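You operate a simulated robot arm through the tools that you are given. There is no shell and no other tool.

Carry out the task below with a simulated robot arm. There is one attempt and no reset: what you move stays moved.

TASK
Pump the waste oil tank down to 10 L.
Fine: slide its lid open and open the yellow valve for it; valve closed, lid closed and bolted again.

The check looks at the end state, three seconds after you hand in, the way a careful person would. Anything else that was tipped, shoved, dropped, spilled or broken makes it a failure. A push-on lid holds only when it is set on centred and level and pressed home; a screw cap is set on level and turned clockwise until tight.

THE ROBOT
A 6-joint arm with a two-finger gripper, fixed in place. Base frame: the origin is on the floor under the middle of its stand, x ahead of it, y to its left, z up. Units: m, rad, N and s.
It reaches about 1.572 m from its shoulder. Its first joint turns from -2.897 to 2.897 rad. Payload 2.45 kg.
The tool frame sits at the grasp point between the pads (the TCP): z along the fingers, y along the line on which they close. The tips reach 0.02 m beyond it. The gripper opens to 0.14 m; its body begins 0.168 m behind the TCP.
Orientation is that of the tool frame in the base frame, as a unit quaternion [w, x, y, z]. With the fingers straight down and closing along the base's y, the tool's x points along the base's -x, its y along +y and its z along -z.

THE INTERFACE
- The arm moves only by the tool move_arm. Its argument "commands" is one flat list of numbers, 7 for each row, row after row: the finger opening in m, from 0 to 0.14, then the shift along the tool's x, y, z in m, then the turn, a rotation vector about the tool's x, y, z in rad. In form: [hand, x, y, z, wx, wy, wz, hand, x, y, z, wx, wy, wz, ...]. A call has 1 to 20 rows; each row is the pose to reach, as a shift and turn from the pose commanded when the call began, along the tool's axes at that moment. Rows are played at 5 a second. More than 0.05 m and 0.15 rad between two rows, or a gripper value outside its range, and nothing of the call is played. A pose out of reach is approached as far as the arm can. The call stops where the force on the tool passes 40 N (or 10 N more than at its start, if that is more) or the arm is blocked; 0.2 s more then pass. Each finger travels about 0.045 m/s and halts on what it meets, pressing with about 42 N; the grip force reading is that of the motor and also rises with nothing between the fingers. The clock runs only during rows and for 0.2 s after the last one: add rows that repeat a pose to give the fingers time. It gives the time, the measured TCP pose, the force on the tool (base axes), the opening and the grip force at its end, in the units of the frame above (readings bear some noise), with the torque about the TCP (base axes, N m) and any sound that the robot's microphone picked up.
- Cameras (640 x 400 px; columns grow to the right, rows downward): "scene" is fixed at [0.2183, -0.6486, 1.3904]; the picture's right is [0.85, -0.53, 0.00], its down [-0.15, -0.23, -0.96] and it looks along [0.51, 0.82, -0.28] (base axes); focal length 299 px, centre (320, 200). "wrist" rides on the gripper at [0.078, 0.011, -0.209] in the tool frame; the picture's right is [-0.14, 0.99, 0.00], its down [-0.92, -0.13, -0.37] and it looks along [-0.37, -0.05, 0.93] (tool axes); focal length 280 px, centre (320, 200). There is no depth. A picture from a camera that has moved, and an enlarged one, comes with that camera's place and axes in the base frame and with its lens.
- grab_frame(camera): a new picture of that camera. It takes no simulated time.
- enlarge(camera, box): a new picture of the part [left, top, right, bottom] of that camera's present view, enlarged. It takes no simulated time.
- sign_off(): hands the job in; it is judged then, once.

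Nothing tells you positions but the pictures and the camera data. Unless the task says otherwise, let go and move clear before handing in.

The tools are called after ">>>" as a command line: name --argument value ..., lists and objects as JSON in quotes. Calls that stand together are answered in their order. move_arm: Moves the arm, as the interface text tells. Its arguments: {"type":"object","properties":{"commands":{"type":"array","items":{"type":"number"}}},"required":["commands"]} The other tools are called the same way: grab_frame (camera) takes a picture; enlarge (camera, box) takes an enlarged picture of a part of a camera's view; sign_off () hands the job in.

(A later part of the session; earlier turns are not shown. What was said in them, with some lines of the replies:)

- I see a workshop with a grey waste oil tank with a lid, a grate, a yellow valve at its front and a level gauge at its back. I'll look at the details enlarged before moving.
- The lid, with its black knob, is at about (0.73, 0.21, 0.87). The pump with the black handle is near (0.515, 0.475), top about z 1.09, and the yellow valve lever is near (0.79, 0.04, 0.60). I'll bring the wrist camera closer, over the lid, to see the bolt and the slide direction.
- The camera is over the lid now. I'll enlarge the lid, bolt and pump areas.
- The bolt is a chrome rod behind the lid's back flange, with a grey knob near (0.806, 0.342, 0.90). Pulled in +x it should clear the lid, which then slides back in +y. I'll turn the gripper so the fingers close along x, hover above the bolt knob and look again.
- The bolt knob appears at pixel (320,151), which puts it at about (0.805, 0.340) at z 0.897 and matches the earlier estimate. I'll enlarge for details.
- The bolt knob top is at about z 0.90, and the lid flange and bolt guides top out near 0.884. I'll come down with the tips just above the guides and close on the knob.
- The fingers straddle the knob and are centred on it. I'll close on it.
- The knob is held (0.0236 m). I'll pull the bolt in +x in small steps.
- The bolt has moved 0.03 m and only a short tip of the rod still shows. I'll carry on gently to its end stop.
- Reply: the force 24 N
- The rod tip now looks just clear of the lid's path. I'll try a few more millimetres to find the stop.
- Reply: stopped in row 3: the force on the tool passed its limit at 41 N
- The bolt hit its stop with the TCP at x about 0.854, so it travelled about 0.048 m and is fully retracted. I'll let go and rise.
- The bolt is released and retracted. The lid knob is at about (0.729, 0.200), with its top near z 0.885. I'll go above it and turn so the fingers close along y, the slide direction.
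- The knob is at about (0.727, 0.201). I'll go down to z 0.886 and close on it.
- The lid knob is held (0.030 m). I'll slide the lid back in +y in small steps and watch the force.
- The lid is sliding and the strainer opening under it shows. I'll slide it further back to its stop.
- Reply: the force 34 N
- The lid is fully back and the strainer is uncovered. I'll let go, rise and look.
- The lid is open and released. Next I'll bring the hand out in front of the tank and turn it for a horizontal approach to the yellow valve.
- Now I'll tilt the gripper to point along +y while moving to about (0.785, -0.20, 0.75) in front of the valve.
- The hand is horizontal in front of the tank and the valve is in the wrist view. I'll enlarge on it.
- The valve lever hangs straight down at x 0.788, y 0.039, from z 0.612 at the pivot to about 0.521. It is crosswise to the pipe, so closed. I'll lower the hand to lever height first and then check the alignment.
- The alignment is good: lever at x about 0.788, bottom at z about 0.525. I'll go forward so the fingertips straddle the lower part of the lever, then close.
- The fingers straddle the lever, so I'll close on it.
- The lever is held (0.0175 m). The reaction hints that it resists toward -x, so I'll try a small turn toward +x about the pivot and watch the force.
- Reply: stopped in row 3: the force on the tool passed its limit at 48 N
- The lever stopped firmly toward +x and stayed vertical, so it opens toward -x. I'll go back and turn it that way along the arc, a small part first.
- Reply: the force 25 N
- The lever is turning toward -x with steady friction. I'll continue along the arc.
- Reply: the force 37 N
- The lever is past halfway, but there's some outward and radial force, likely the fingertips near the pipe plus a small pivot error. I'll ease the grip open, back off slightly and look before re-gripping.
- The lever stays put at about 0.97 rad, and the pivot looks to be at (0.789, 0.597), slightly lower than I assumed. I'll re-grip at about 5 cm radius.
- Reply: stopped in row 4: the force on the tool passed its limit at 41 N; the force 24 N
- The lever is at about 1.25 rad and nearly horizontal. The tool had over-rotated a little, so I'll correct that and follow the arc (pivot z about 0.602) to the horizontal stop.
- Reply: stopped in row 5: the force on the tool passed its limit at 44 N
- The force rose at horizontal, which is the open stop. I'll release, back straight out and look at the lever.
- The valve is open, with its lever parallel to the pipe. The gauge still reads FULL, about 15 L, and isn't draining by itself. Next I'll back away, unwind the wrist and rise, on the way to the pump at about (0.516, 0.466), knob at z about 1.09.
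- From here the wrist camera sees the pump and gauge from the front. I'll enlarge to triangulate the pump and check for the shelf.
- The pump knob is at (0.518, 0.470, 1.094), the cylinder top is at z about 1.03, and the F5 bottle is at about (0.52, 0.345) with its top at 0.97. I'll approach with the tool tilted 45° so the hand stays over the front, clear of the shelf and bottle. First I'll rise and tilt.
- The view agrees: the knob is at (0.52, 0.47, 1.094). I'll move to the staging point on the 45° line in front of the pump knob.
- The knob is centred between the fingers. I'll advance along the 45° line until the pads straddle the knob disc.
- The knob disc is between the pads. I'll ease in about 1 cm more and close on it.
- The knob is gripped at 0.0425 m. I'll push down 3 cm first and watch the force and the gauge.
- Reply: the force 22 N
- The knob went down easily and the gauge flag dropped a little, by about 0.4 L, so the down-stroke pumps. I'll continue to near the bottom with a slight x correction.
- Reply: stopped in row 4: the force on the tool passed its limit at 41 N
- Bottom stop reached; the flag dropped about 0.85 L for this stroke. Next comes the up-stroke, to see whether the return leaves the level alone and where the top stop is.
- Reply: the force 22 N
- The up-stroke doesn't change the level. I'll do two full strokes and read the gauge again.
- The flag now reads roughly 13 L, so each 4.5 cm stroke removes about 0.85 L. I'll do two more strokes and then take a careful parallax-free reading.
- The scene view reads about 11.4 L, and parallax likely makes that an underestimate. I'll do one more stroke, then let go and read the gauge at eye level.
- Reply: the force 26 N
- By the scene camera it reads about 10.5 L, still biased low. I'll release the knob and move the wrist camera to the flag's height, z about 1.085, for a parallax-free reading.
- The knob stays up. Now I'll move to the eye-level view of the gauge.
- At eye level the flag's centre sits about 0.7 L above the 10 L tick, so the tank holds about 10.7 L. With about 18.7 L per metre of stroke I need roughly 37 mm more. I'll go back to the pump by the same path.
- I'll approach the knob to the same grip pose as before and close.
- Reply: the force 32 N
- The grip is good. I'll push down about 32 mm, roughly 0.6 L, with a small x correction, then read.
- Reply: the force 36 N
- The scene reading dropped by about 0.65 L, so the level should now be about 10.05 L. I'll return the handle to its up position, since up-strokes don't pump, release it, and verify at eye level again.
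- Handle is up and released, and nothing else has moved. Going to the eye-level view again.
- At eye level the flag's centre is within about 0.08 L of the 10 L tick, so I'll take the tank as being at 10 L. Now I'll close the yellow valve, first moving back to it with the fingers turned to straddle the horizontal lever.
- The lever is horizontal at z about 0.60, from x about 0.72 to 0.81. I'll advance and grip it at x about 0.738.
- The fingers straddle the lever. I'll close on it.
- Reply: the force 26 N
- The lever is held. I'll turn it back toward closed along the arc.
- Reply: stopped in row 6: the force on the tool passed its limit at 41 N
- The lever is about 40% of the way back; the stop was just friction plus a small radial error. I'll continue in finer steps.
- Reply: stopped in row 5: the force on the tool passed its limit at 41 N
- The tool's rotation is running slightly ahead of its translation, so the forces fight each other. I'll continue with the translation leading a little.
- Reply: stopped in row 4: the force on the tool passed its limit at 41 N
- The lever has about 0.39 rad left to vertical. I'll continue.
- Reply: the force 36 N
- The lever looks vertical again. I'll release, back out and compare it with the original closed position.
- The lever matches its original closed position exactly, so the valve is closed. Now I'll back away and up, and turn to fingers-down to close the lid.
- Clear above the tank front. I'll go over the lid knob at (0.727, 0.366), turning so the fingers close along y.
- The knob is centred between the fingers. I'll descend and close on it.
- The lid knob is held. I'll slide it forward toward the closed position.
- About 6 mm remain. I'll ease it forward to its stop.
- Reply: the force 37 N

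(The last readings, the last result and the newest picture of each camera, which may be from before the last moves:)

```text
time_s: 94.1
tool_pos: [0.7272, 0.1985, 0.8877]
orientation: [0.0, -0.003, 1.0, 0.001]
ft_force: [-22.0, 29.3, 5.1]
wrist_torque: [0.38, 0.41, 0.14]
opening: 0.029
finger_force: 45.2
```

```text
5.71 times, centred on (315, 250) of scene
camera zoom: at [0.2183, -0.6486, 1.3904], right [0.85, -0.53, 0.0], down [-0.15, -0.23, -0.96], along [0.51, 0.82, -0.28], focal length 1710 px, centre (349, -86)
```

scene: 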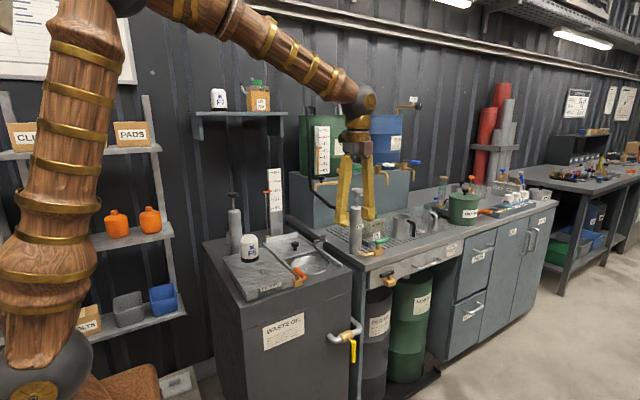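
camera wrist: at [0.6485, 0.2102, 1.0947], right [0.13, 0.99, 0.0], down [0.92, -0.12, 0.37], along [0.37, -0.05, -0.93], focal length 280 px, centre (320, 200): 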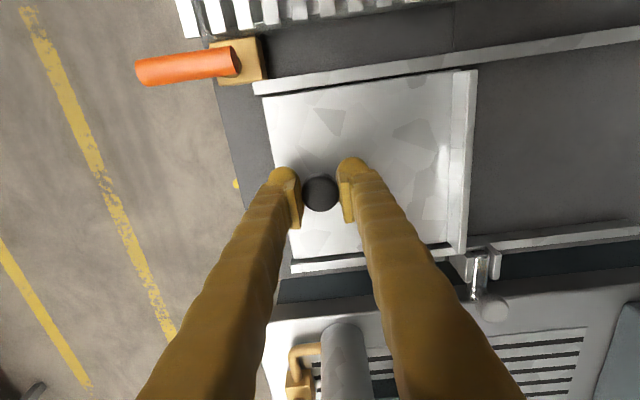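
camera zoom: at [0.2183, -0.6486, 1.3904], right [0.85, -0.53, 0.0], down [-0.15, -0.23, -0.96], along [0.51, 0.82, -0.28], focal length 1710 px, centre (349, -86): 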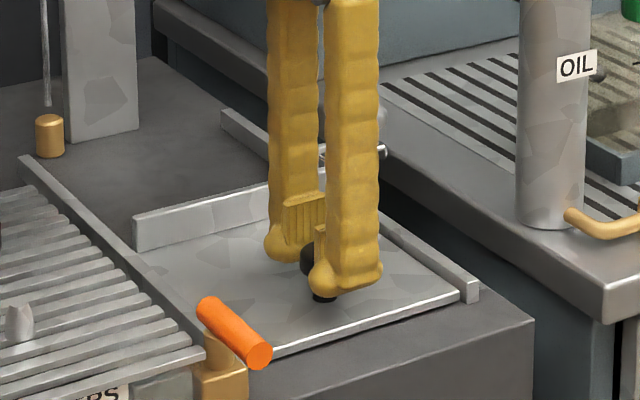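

The lid is at its closed stop: reaction +29 N, and the flange is at its original place. I'll release, rise and swing over to the bolt knob.

>>> move_arm --commands '[0.07, 0, 0.0005, 0, 0, 0, 0, 0.07, 0, 0.0005, 0, 0, 0, 0, 0.07, 0, 0.0005, 0, 0, 0, 0, 0.07, 0, 0.0005, -0.04, 0, 0, 0, 0.07, 0, 0.0005, -0.08, 0, 0, 0, 0.07, 0, 0.0005, -0.12, 0, 0, 0, 0.07, 0, 0.0005, -0.16, 0, 0, 0]'

>>> enlarge --camera "scene" --box '[280, 215, 350, 285]'

>>> enlarge --camera "wrist" --box '[240, 60, 500, 240]'

```text
time_s: 95.7
tool_pos: [0.7282, 0.1987, 1.0456]
orientation: [0.0, -0.002, 1.0, -0.001]
ft_force: [0.7, 0.2, -0.5]
wrist_torque: [-0.03, 0.05, 0.03]
opening: 0.07
finger_force: 0.1
```

```text
5.71 times, centred on (315, 250) of scene
camera zoom: at [0.2183, -0.6486, 1.3904], right [0.85, -0.53, 0.0], down [-0.15, -0.23, -0.96], along [0.51, 0.82, -0.28], focal length 1710 px, centre (349, -86)
```

zoom: 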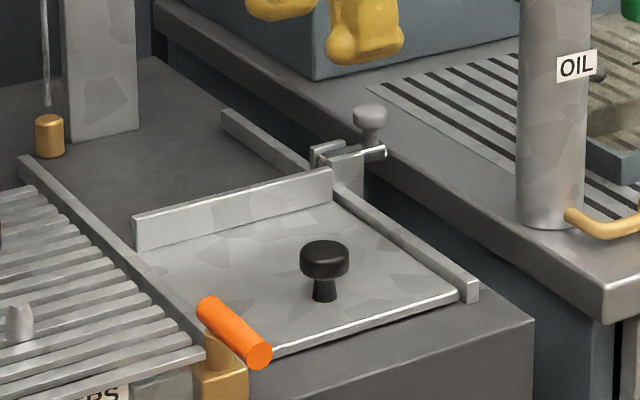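

```text
2.22 times, centred on (370, 150) of wrist
camera zoom: at [0.6485, 0.209, 1.2536], right [0.13, 0.99, 0.0], down [0.92, -0.12, 0.37], along [0.37, -0.05, -0.93], focal length 623 px, centre (209, 311)
```

zoom: 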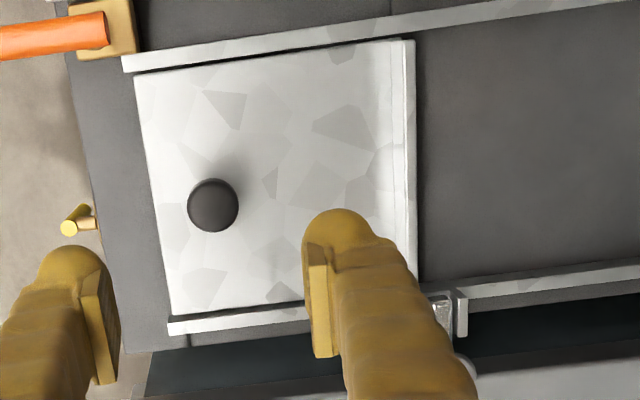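

The lid is closed. Now I'll go above the bolt knob at (0.854, 0.340) with the fingers closing along x.

>>> move_arm --commands '[0.06, -0.0114, 0.0128, -0.0013, 0, 0, -0.1428, 0.06, -0.0229, 0.0257, -0.0026, 0, 0, -0.2856, 0.06, -0.0343, 0.0385, -0.0039, 0, 0, -0.4284, 0.06, -0.0457, 0.0514, -0.0052, 0, 0, -0.5712, 0.06, -0.0572, 0.0642, -0.0065, 0, 0, -0.714, 0.06, -0.0686, 0.0771, -0.0079, 0, 0, -0.8568, 0.06, -0.0801, 0.0899, -0.0092, 0, 0, -0.9996, 0.06, -0.0915, 0.1028, -0.0105, 0, 0, -1.1424, 0.06, -0.1029, 0.1156, -0.0118, 0, 0, -1.2852, 0.06, -0.1144, 0.1285, -0.0131, 0, 0, -1.428, 0.06, -0.1258, 0.1413, -0.0144, 0, 0, -1.5708]'

>>> grab_frame --camera "wrist"

```text
time_s: 98.1
tool_pos: [0.8543, 0.3411, 1.0617]
orientation: [-0.001, 0.709, -0.706, 0.0]
ft_force: [-0.6, 0.9, 0.2]
wrist_torque: [0.0, -0.02, 0.01]
opening: 0.06
finger_force: 0.1
```

```text
taken
camera wrist: at [0.8418, 0.2635, 1.2683], right [-0.99, 0.13, 0.0], down [0.12, 0.92, 0.37], along [0.05, 0.36, -0.93], focal length 280 px, centre (320, 200)
```

wrist: 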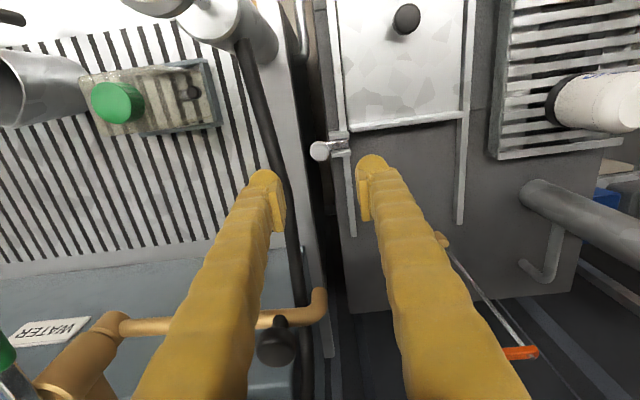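

The bolt knob is centred. I'll descend and grip it.

>>> move_arm --commands '[0.06, 0.0003, 0, 0.04, 0, 0, 0, 0.06, 0.0005, 0, 0.08, 0, 0, 0, 0.06, 0.0007, 0, 0.12, 0, 0, 0, 0.06, 0.0007, 0, 0.1493, 0, 0, 0, 0.06, 0.0007, 0, 0.1493, 0, 0, 0, 0.015, 0.0007, 0, 0.1493, 0, 0, 0, 0.015, 0.0007, 0, 0.1493, 0, 0, 0, 0.015, 0.0007, 0, 0.1493, 0, 0, 0, 0.015, 0.0007, 0, 0.1493, 0, 0, 0]'

>>> enlarge --camera "wrist" --box '[240, 120, 400, 240]'

```text
time_s: 100.1
tool_pos: [0.8539, 0.3398, 0.9096]
orientation: [0.001, 0.709, -0.706, 0.0]
ft_force: [-11.3, -0.2, -1.1]
wrist_torque: [0.0, 0.17, -0.04]
opening: 0.0225
finger_force: 38.8
```

```text
3.33 times, centred on (320, 180) of wrist
camera zoom: at [0.8425, 0.2616, 1.1179], right [-0.99, 0.13, 0.0], down [0.12, 0.92, 0.37], along [0.05, 0.36, -0.93], focal length 935 px, centre (320, 267)
```

zoom: 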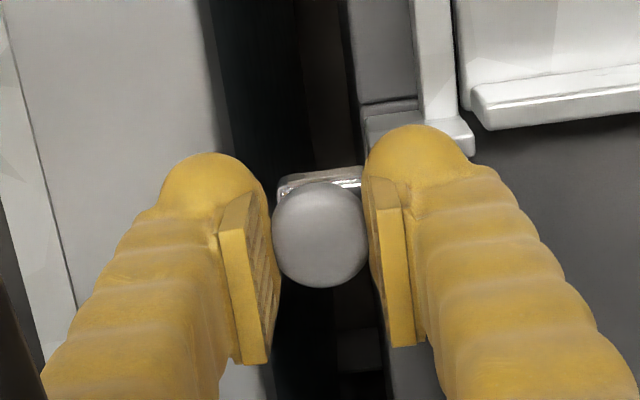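

The knob is gripped. I'll push the bolt back in -x to its bolted stop.

>>> move_arm --commands '[0.015, 0, 0.006, -0.001, 0, 0, 0, 0.015, 0, 0.012, -0.001, 0, 0, 0, 0.015, 0, 0.018, -0.001, 0, 0, 0, 0.015, 0, 0.024, -0.001, 0, 0, 0, 0.015, 0, 0.03, -0.001, 0, 0, 0, 0.015, 0, 0.036, -0.001, 0, 0, 0, 0.015, 0, 0.042, -0.001, 0, 0, 0, 0.015, 0, 0.046, -0.001, 0, 0, 0, 0.015, 0, 0.049, -0.001, 0, 0, 0]'

>>> enlarge --camera "wrist" --box '[240, 120, 400, 240]'

>>> enlarge --camera "scene" --box '[280, 215, 350, 275]'

```text
time_s: 102.1
tool_pos: [0.8065, 0.3391, 0.9121]
orientation: [-0.001, 0.708, -0.706, 0.002]
ft_force: [20.5, -12.4, -8.3]
wrist_torque: [-0.21, -0.22, -0.04]
opening: 0.0221
finger_force: 44.7
```

```text
3.33 times, centred on (320, 180) of wrist
camera zoom: at [0.7935, 0.2615, 1.1203], right [-0.99, 0.13, 0.0], down [0.12, 0.92, 0.37], along [0.05, 0.36, -0.93], focal length 935 px, centre (320, 267)
```

zoom: 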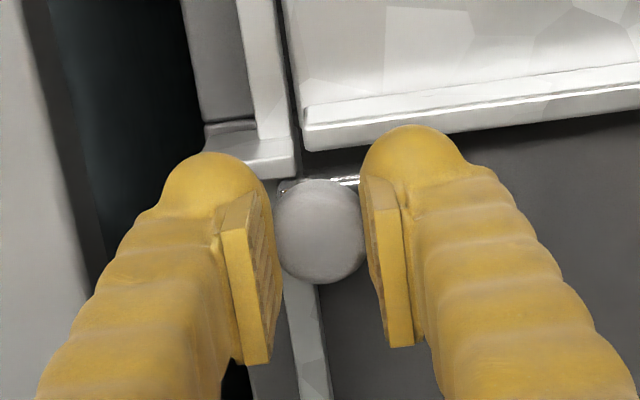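

```text
6.67 times, centred on (315, 245) of scene
camera zoom: at [0.2183, -0.6486, 1.3904], right [0.85, -0.53, 0.0], down [-0.15, -0.23, -0.96], along [0.51, 0.82, -0.28], focal length 1995 px, centre (353, -100)
```

zoom: 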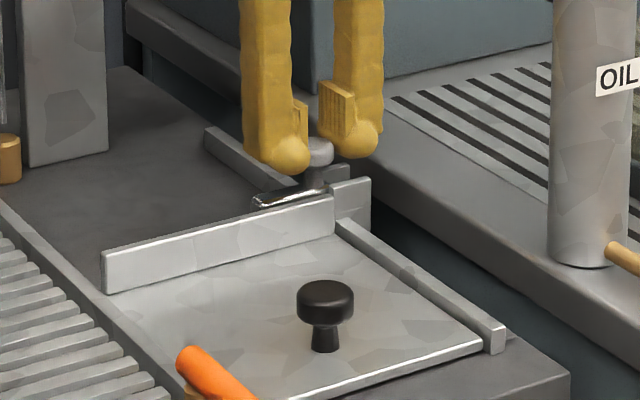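

The bolt is back across the lid with its stop reaction showing. I'll nudge 2–3 mm more to be sure it's fully home.

>>> move_arm --commands '[0.015, 0, 0.0015, 0, 0, 0, 0, 0.015, 0, 0.003, 0, 0, 0, 0]'

>>> move_arm --commands '[0.06, 0, 0, 0, 0, 0, 0, 0.06, 0, 0, 0, 0, 0, 0, 0.06, 0, 0, 0, 0, 0, 0, 0.06, 0, 0, -0.04, 0, 0, 0, 0.06, 0, 0, -0.08, 0, 0, 0, 0.06, 0, 0, -0.12, 0, 0, 0, 0.06, 0, 0, -0.16, 0, 0, 0]'

>>> enlarge --camera "scene" --box '[290, 225, 340, 265]'

>>> enlarge --camera "wrist" --box '[265, 90, 385, 190]'

>>> grab_frame --camera "scene"

```text
time_s: 102.5
tool_pos: [0.8056, 0.3395, 0.9138]
orientation: [-0.002, 0.709, -0.705, 0.002]
ft_force: [7.6, 2.5, -5.7]
wrist_torque: [-0.14, -0.09, -0.03]
opening: 0.0216
finger_force: 45.1
stopped in row 2: the force on the tool passed its limit at 44 N (the readings are from after the stop); the commanded pose is now the measured one
```

```text
time_s: 104.1
tool_pos: [0.8035, 0.3391, 1.0734]
orientation: [-0.001, 0.709, -0.706, 0.001]
ft_force: [-0.4, -1.1, -0.1]
wrist_torque: [0.0, 0.0, -0.02]
opening: 0.0601
finger_force: 0.1
```

```text
10.00 times, centred on (315, 245) of scene
camera zoom: at [0.2183, -0.6486, 1.3904], right [0.85, -0.53, 0.0], down [-0.15, -0.23, -0.96], along [0.51, 0.82, -0.28], focal length 2992 px, centre (370, -250)
```

zoom: 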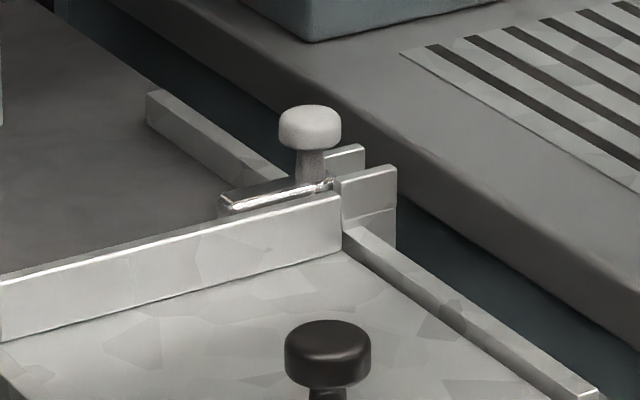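

```text
4.00 times, centred on (325, 140) of wrist
camera zoom: at [0.7917, 0.2606, 1.2813], right [-0.99, 0.13, 0.0], down [0.12, 0.92, 0.37], along [0.05, 0.37, -0.93], focal length 1122 px, centre (300, 440)
```

zoom: 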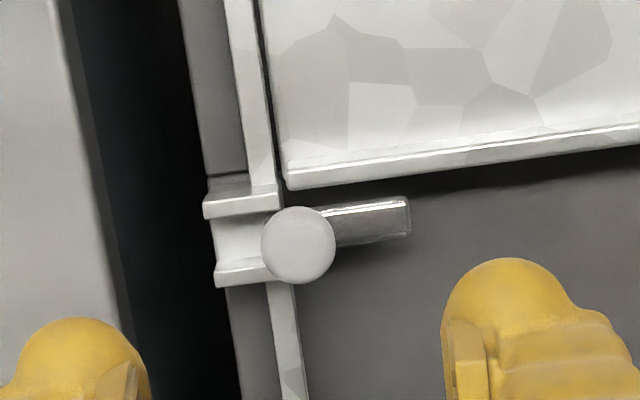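

```text
taken
```

scene: 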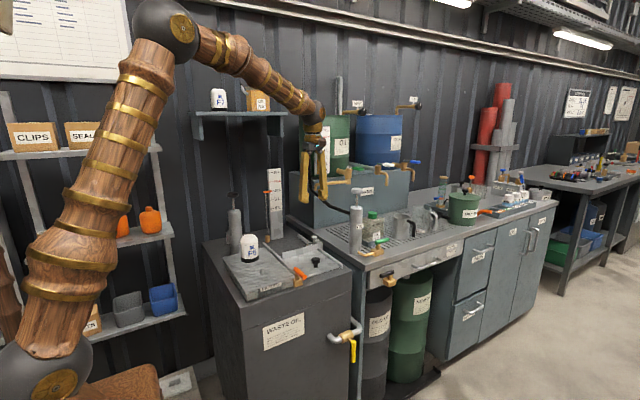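

The bolt and lid match their original positions. I'll move the arm clear, back toward the start pose, and do a last check of the gauge, valve and surroundings.

>>> move_arm --commands '[0.06, 0.0336, 0.0091, -0.0255, 0, 0, 0, 0.06, 0.0673, 0.0182, -0.0509, 0, 0, 0, 0.06, 0.1009, 0.0273, -0.0764, 0, 0, 0, 0.06, 0.1345, 0.0364, -0.1018, 0, 0, 0, 0.06, 0.1682, 0.0455, -0.1273, 0, 0, 0, 0.06, 0.2018, 0.0545, -0.1527, 0, 0, 0, 0.06, 0.2355, 0.0636, -0.1782, 0, 0, 0, 0.06, 0.2691, 0.0727, -0.2036, 0, 0, 0, 0.06, 0.3027, 0.0818, -0.2291, 0, 0, 0, 0.06, 0.3364, 0.0909, -0.2545, 0, 0, 0, 0.06, 0.37, 0.1, -0.28, 0, 0, 0]'

>>> enlarge --camera "scene" --box '[265, 170, 289, 206]'

>>> enlarge --camera "scene" --box '[190, 150, 390, 400]'

>>> enlarge --camera "scene" --box '[310, 300, 380, 370]'

>>> grab_frame --camera "wrist"

```text
time_s: 106.5
tool_pos: [0.7043, -0.031, 1.3535]
orientation: [-0.002, 0.708, -0.706, 0.001]
ft_force: [0.9, -0.2, -0.6]
wrist_torque: [-0.01, 0.04, -0.03]
opening: 0.06
finger_force: 0.1
```

```text
11.11 times, centred on (277, 188) of scene
camera zoom: at [0.2183, -0.6486, 1.3904], right [0.85, -0.53, 0.0], down [-0.15, -0.23, -0.96], along [0.51, 0.82, -0.28], focal length 3324 px, centre (798, 333)
```

zoom: 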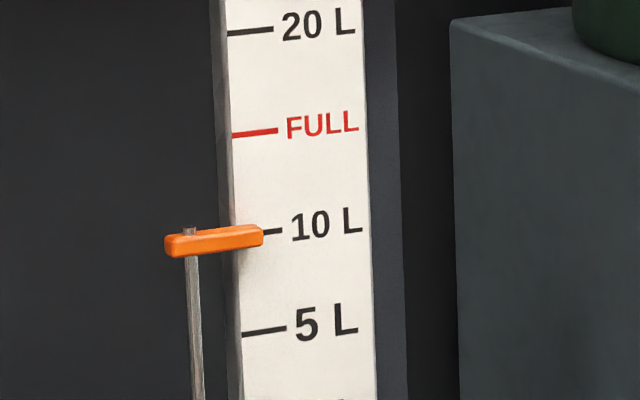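

```text
1.60 times, centred on (290, 275) of scene
camera zoom: at [0.2183, -0.6486, 1.3904], right [0.85, -0.53, 0.0], down [-0.15, -0.23, -0.96], along [0.51, 0.82, -0.28], focal length 479 px, centre (368, 80)
```

zoom: 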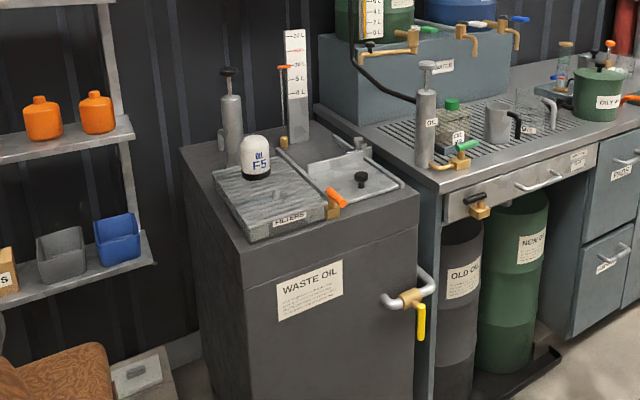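

```text
5.71 times, centred on (345, 335) of scene
camera zoom: at [0.2183, -0.6486, 1.3904], right [0.85, -0.53, 0.0], down [-0.15, -0.23, -0.96], along [0.51, 0.82, -0.28], focal length 1710 px, centre (177, -571)
```

zoom: 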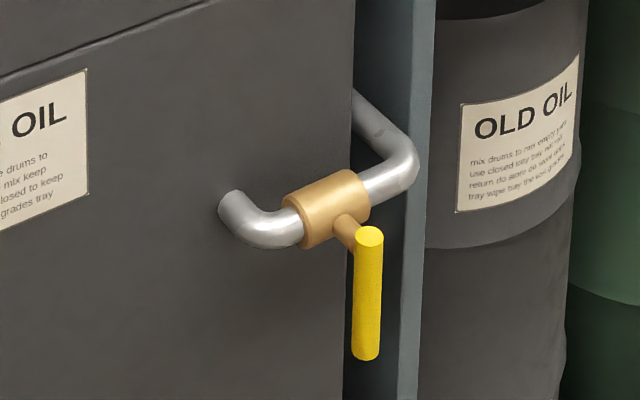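

```text
taken
camera wrist: at [0.691, -0.1094, 1.5604], right [-0.99, 0.13, -0.01], down [0.12, 0.92, 0.37], along [0.05, 0.37, -0.93], focal length 280 px, centre (320, 200)
```

wrist: 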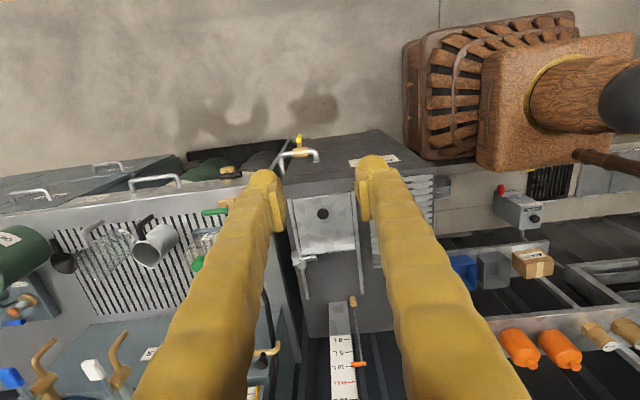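

The gauge sits at the 10 L mark and the yellow valve lever is back in its closed position. The lid is closed and bolted as before, nothing else has moved, and the arm is clear, so I'm handing in.

>>> sign_off

```text
The job is handed in.
```

The waste oil tank is pumped down to about 10 L, and I have handed the job in. I don't have the check's verdict.

- **Level:** read straight on, the gauge flag's centre was about 0.08 L above the 10 L tick. It started at roughly 15.5 L and took seven pump strokes. The level did not change afterwards.
- **Yellow valve:** opened for pumping, then turned back to its original closed position.
- **Lid and bolt:** the lid was slid open for pumping. It is now back against its closed stop, and the bolt is pushed fully home across it.
- **Everything else:** the pump handle is back up where I found it. In the final pictures nothing else looks moved, tipped or spilled, and the arm is clear of the tank.
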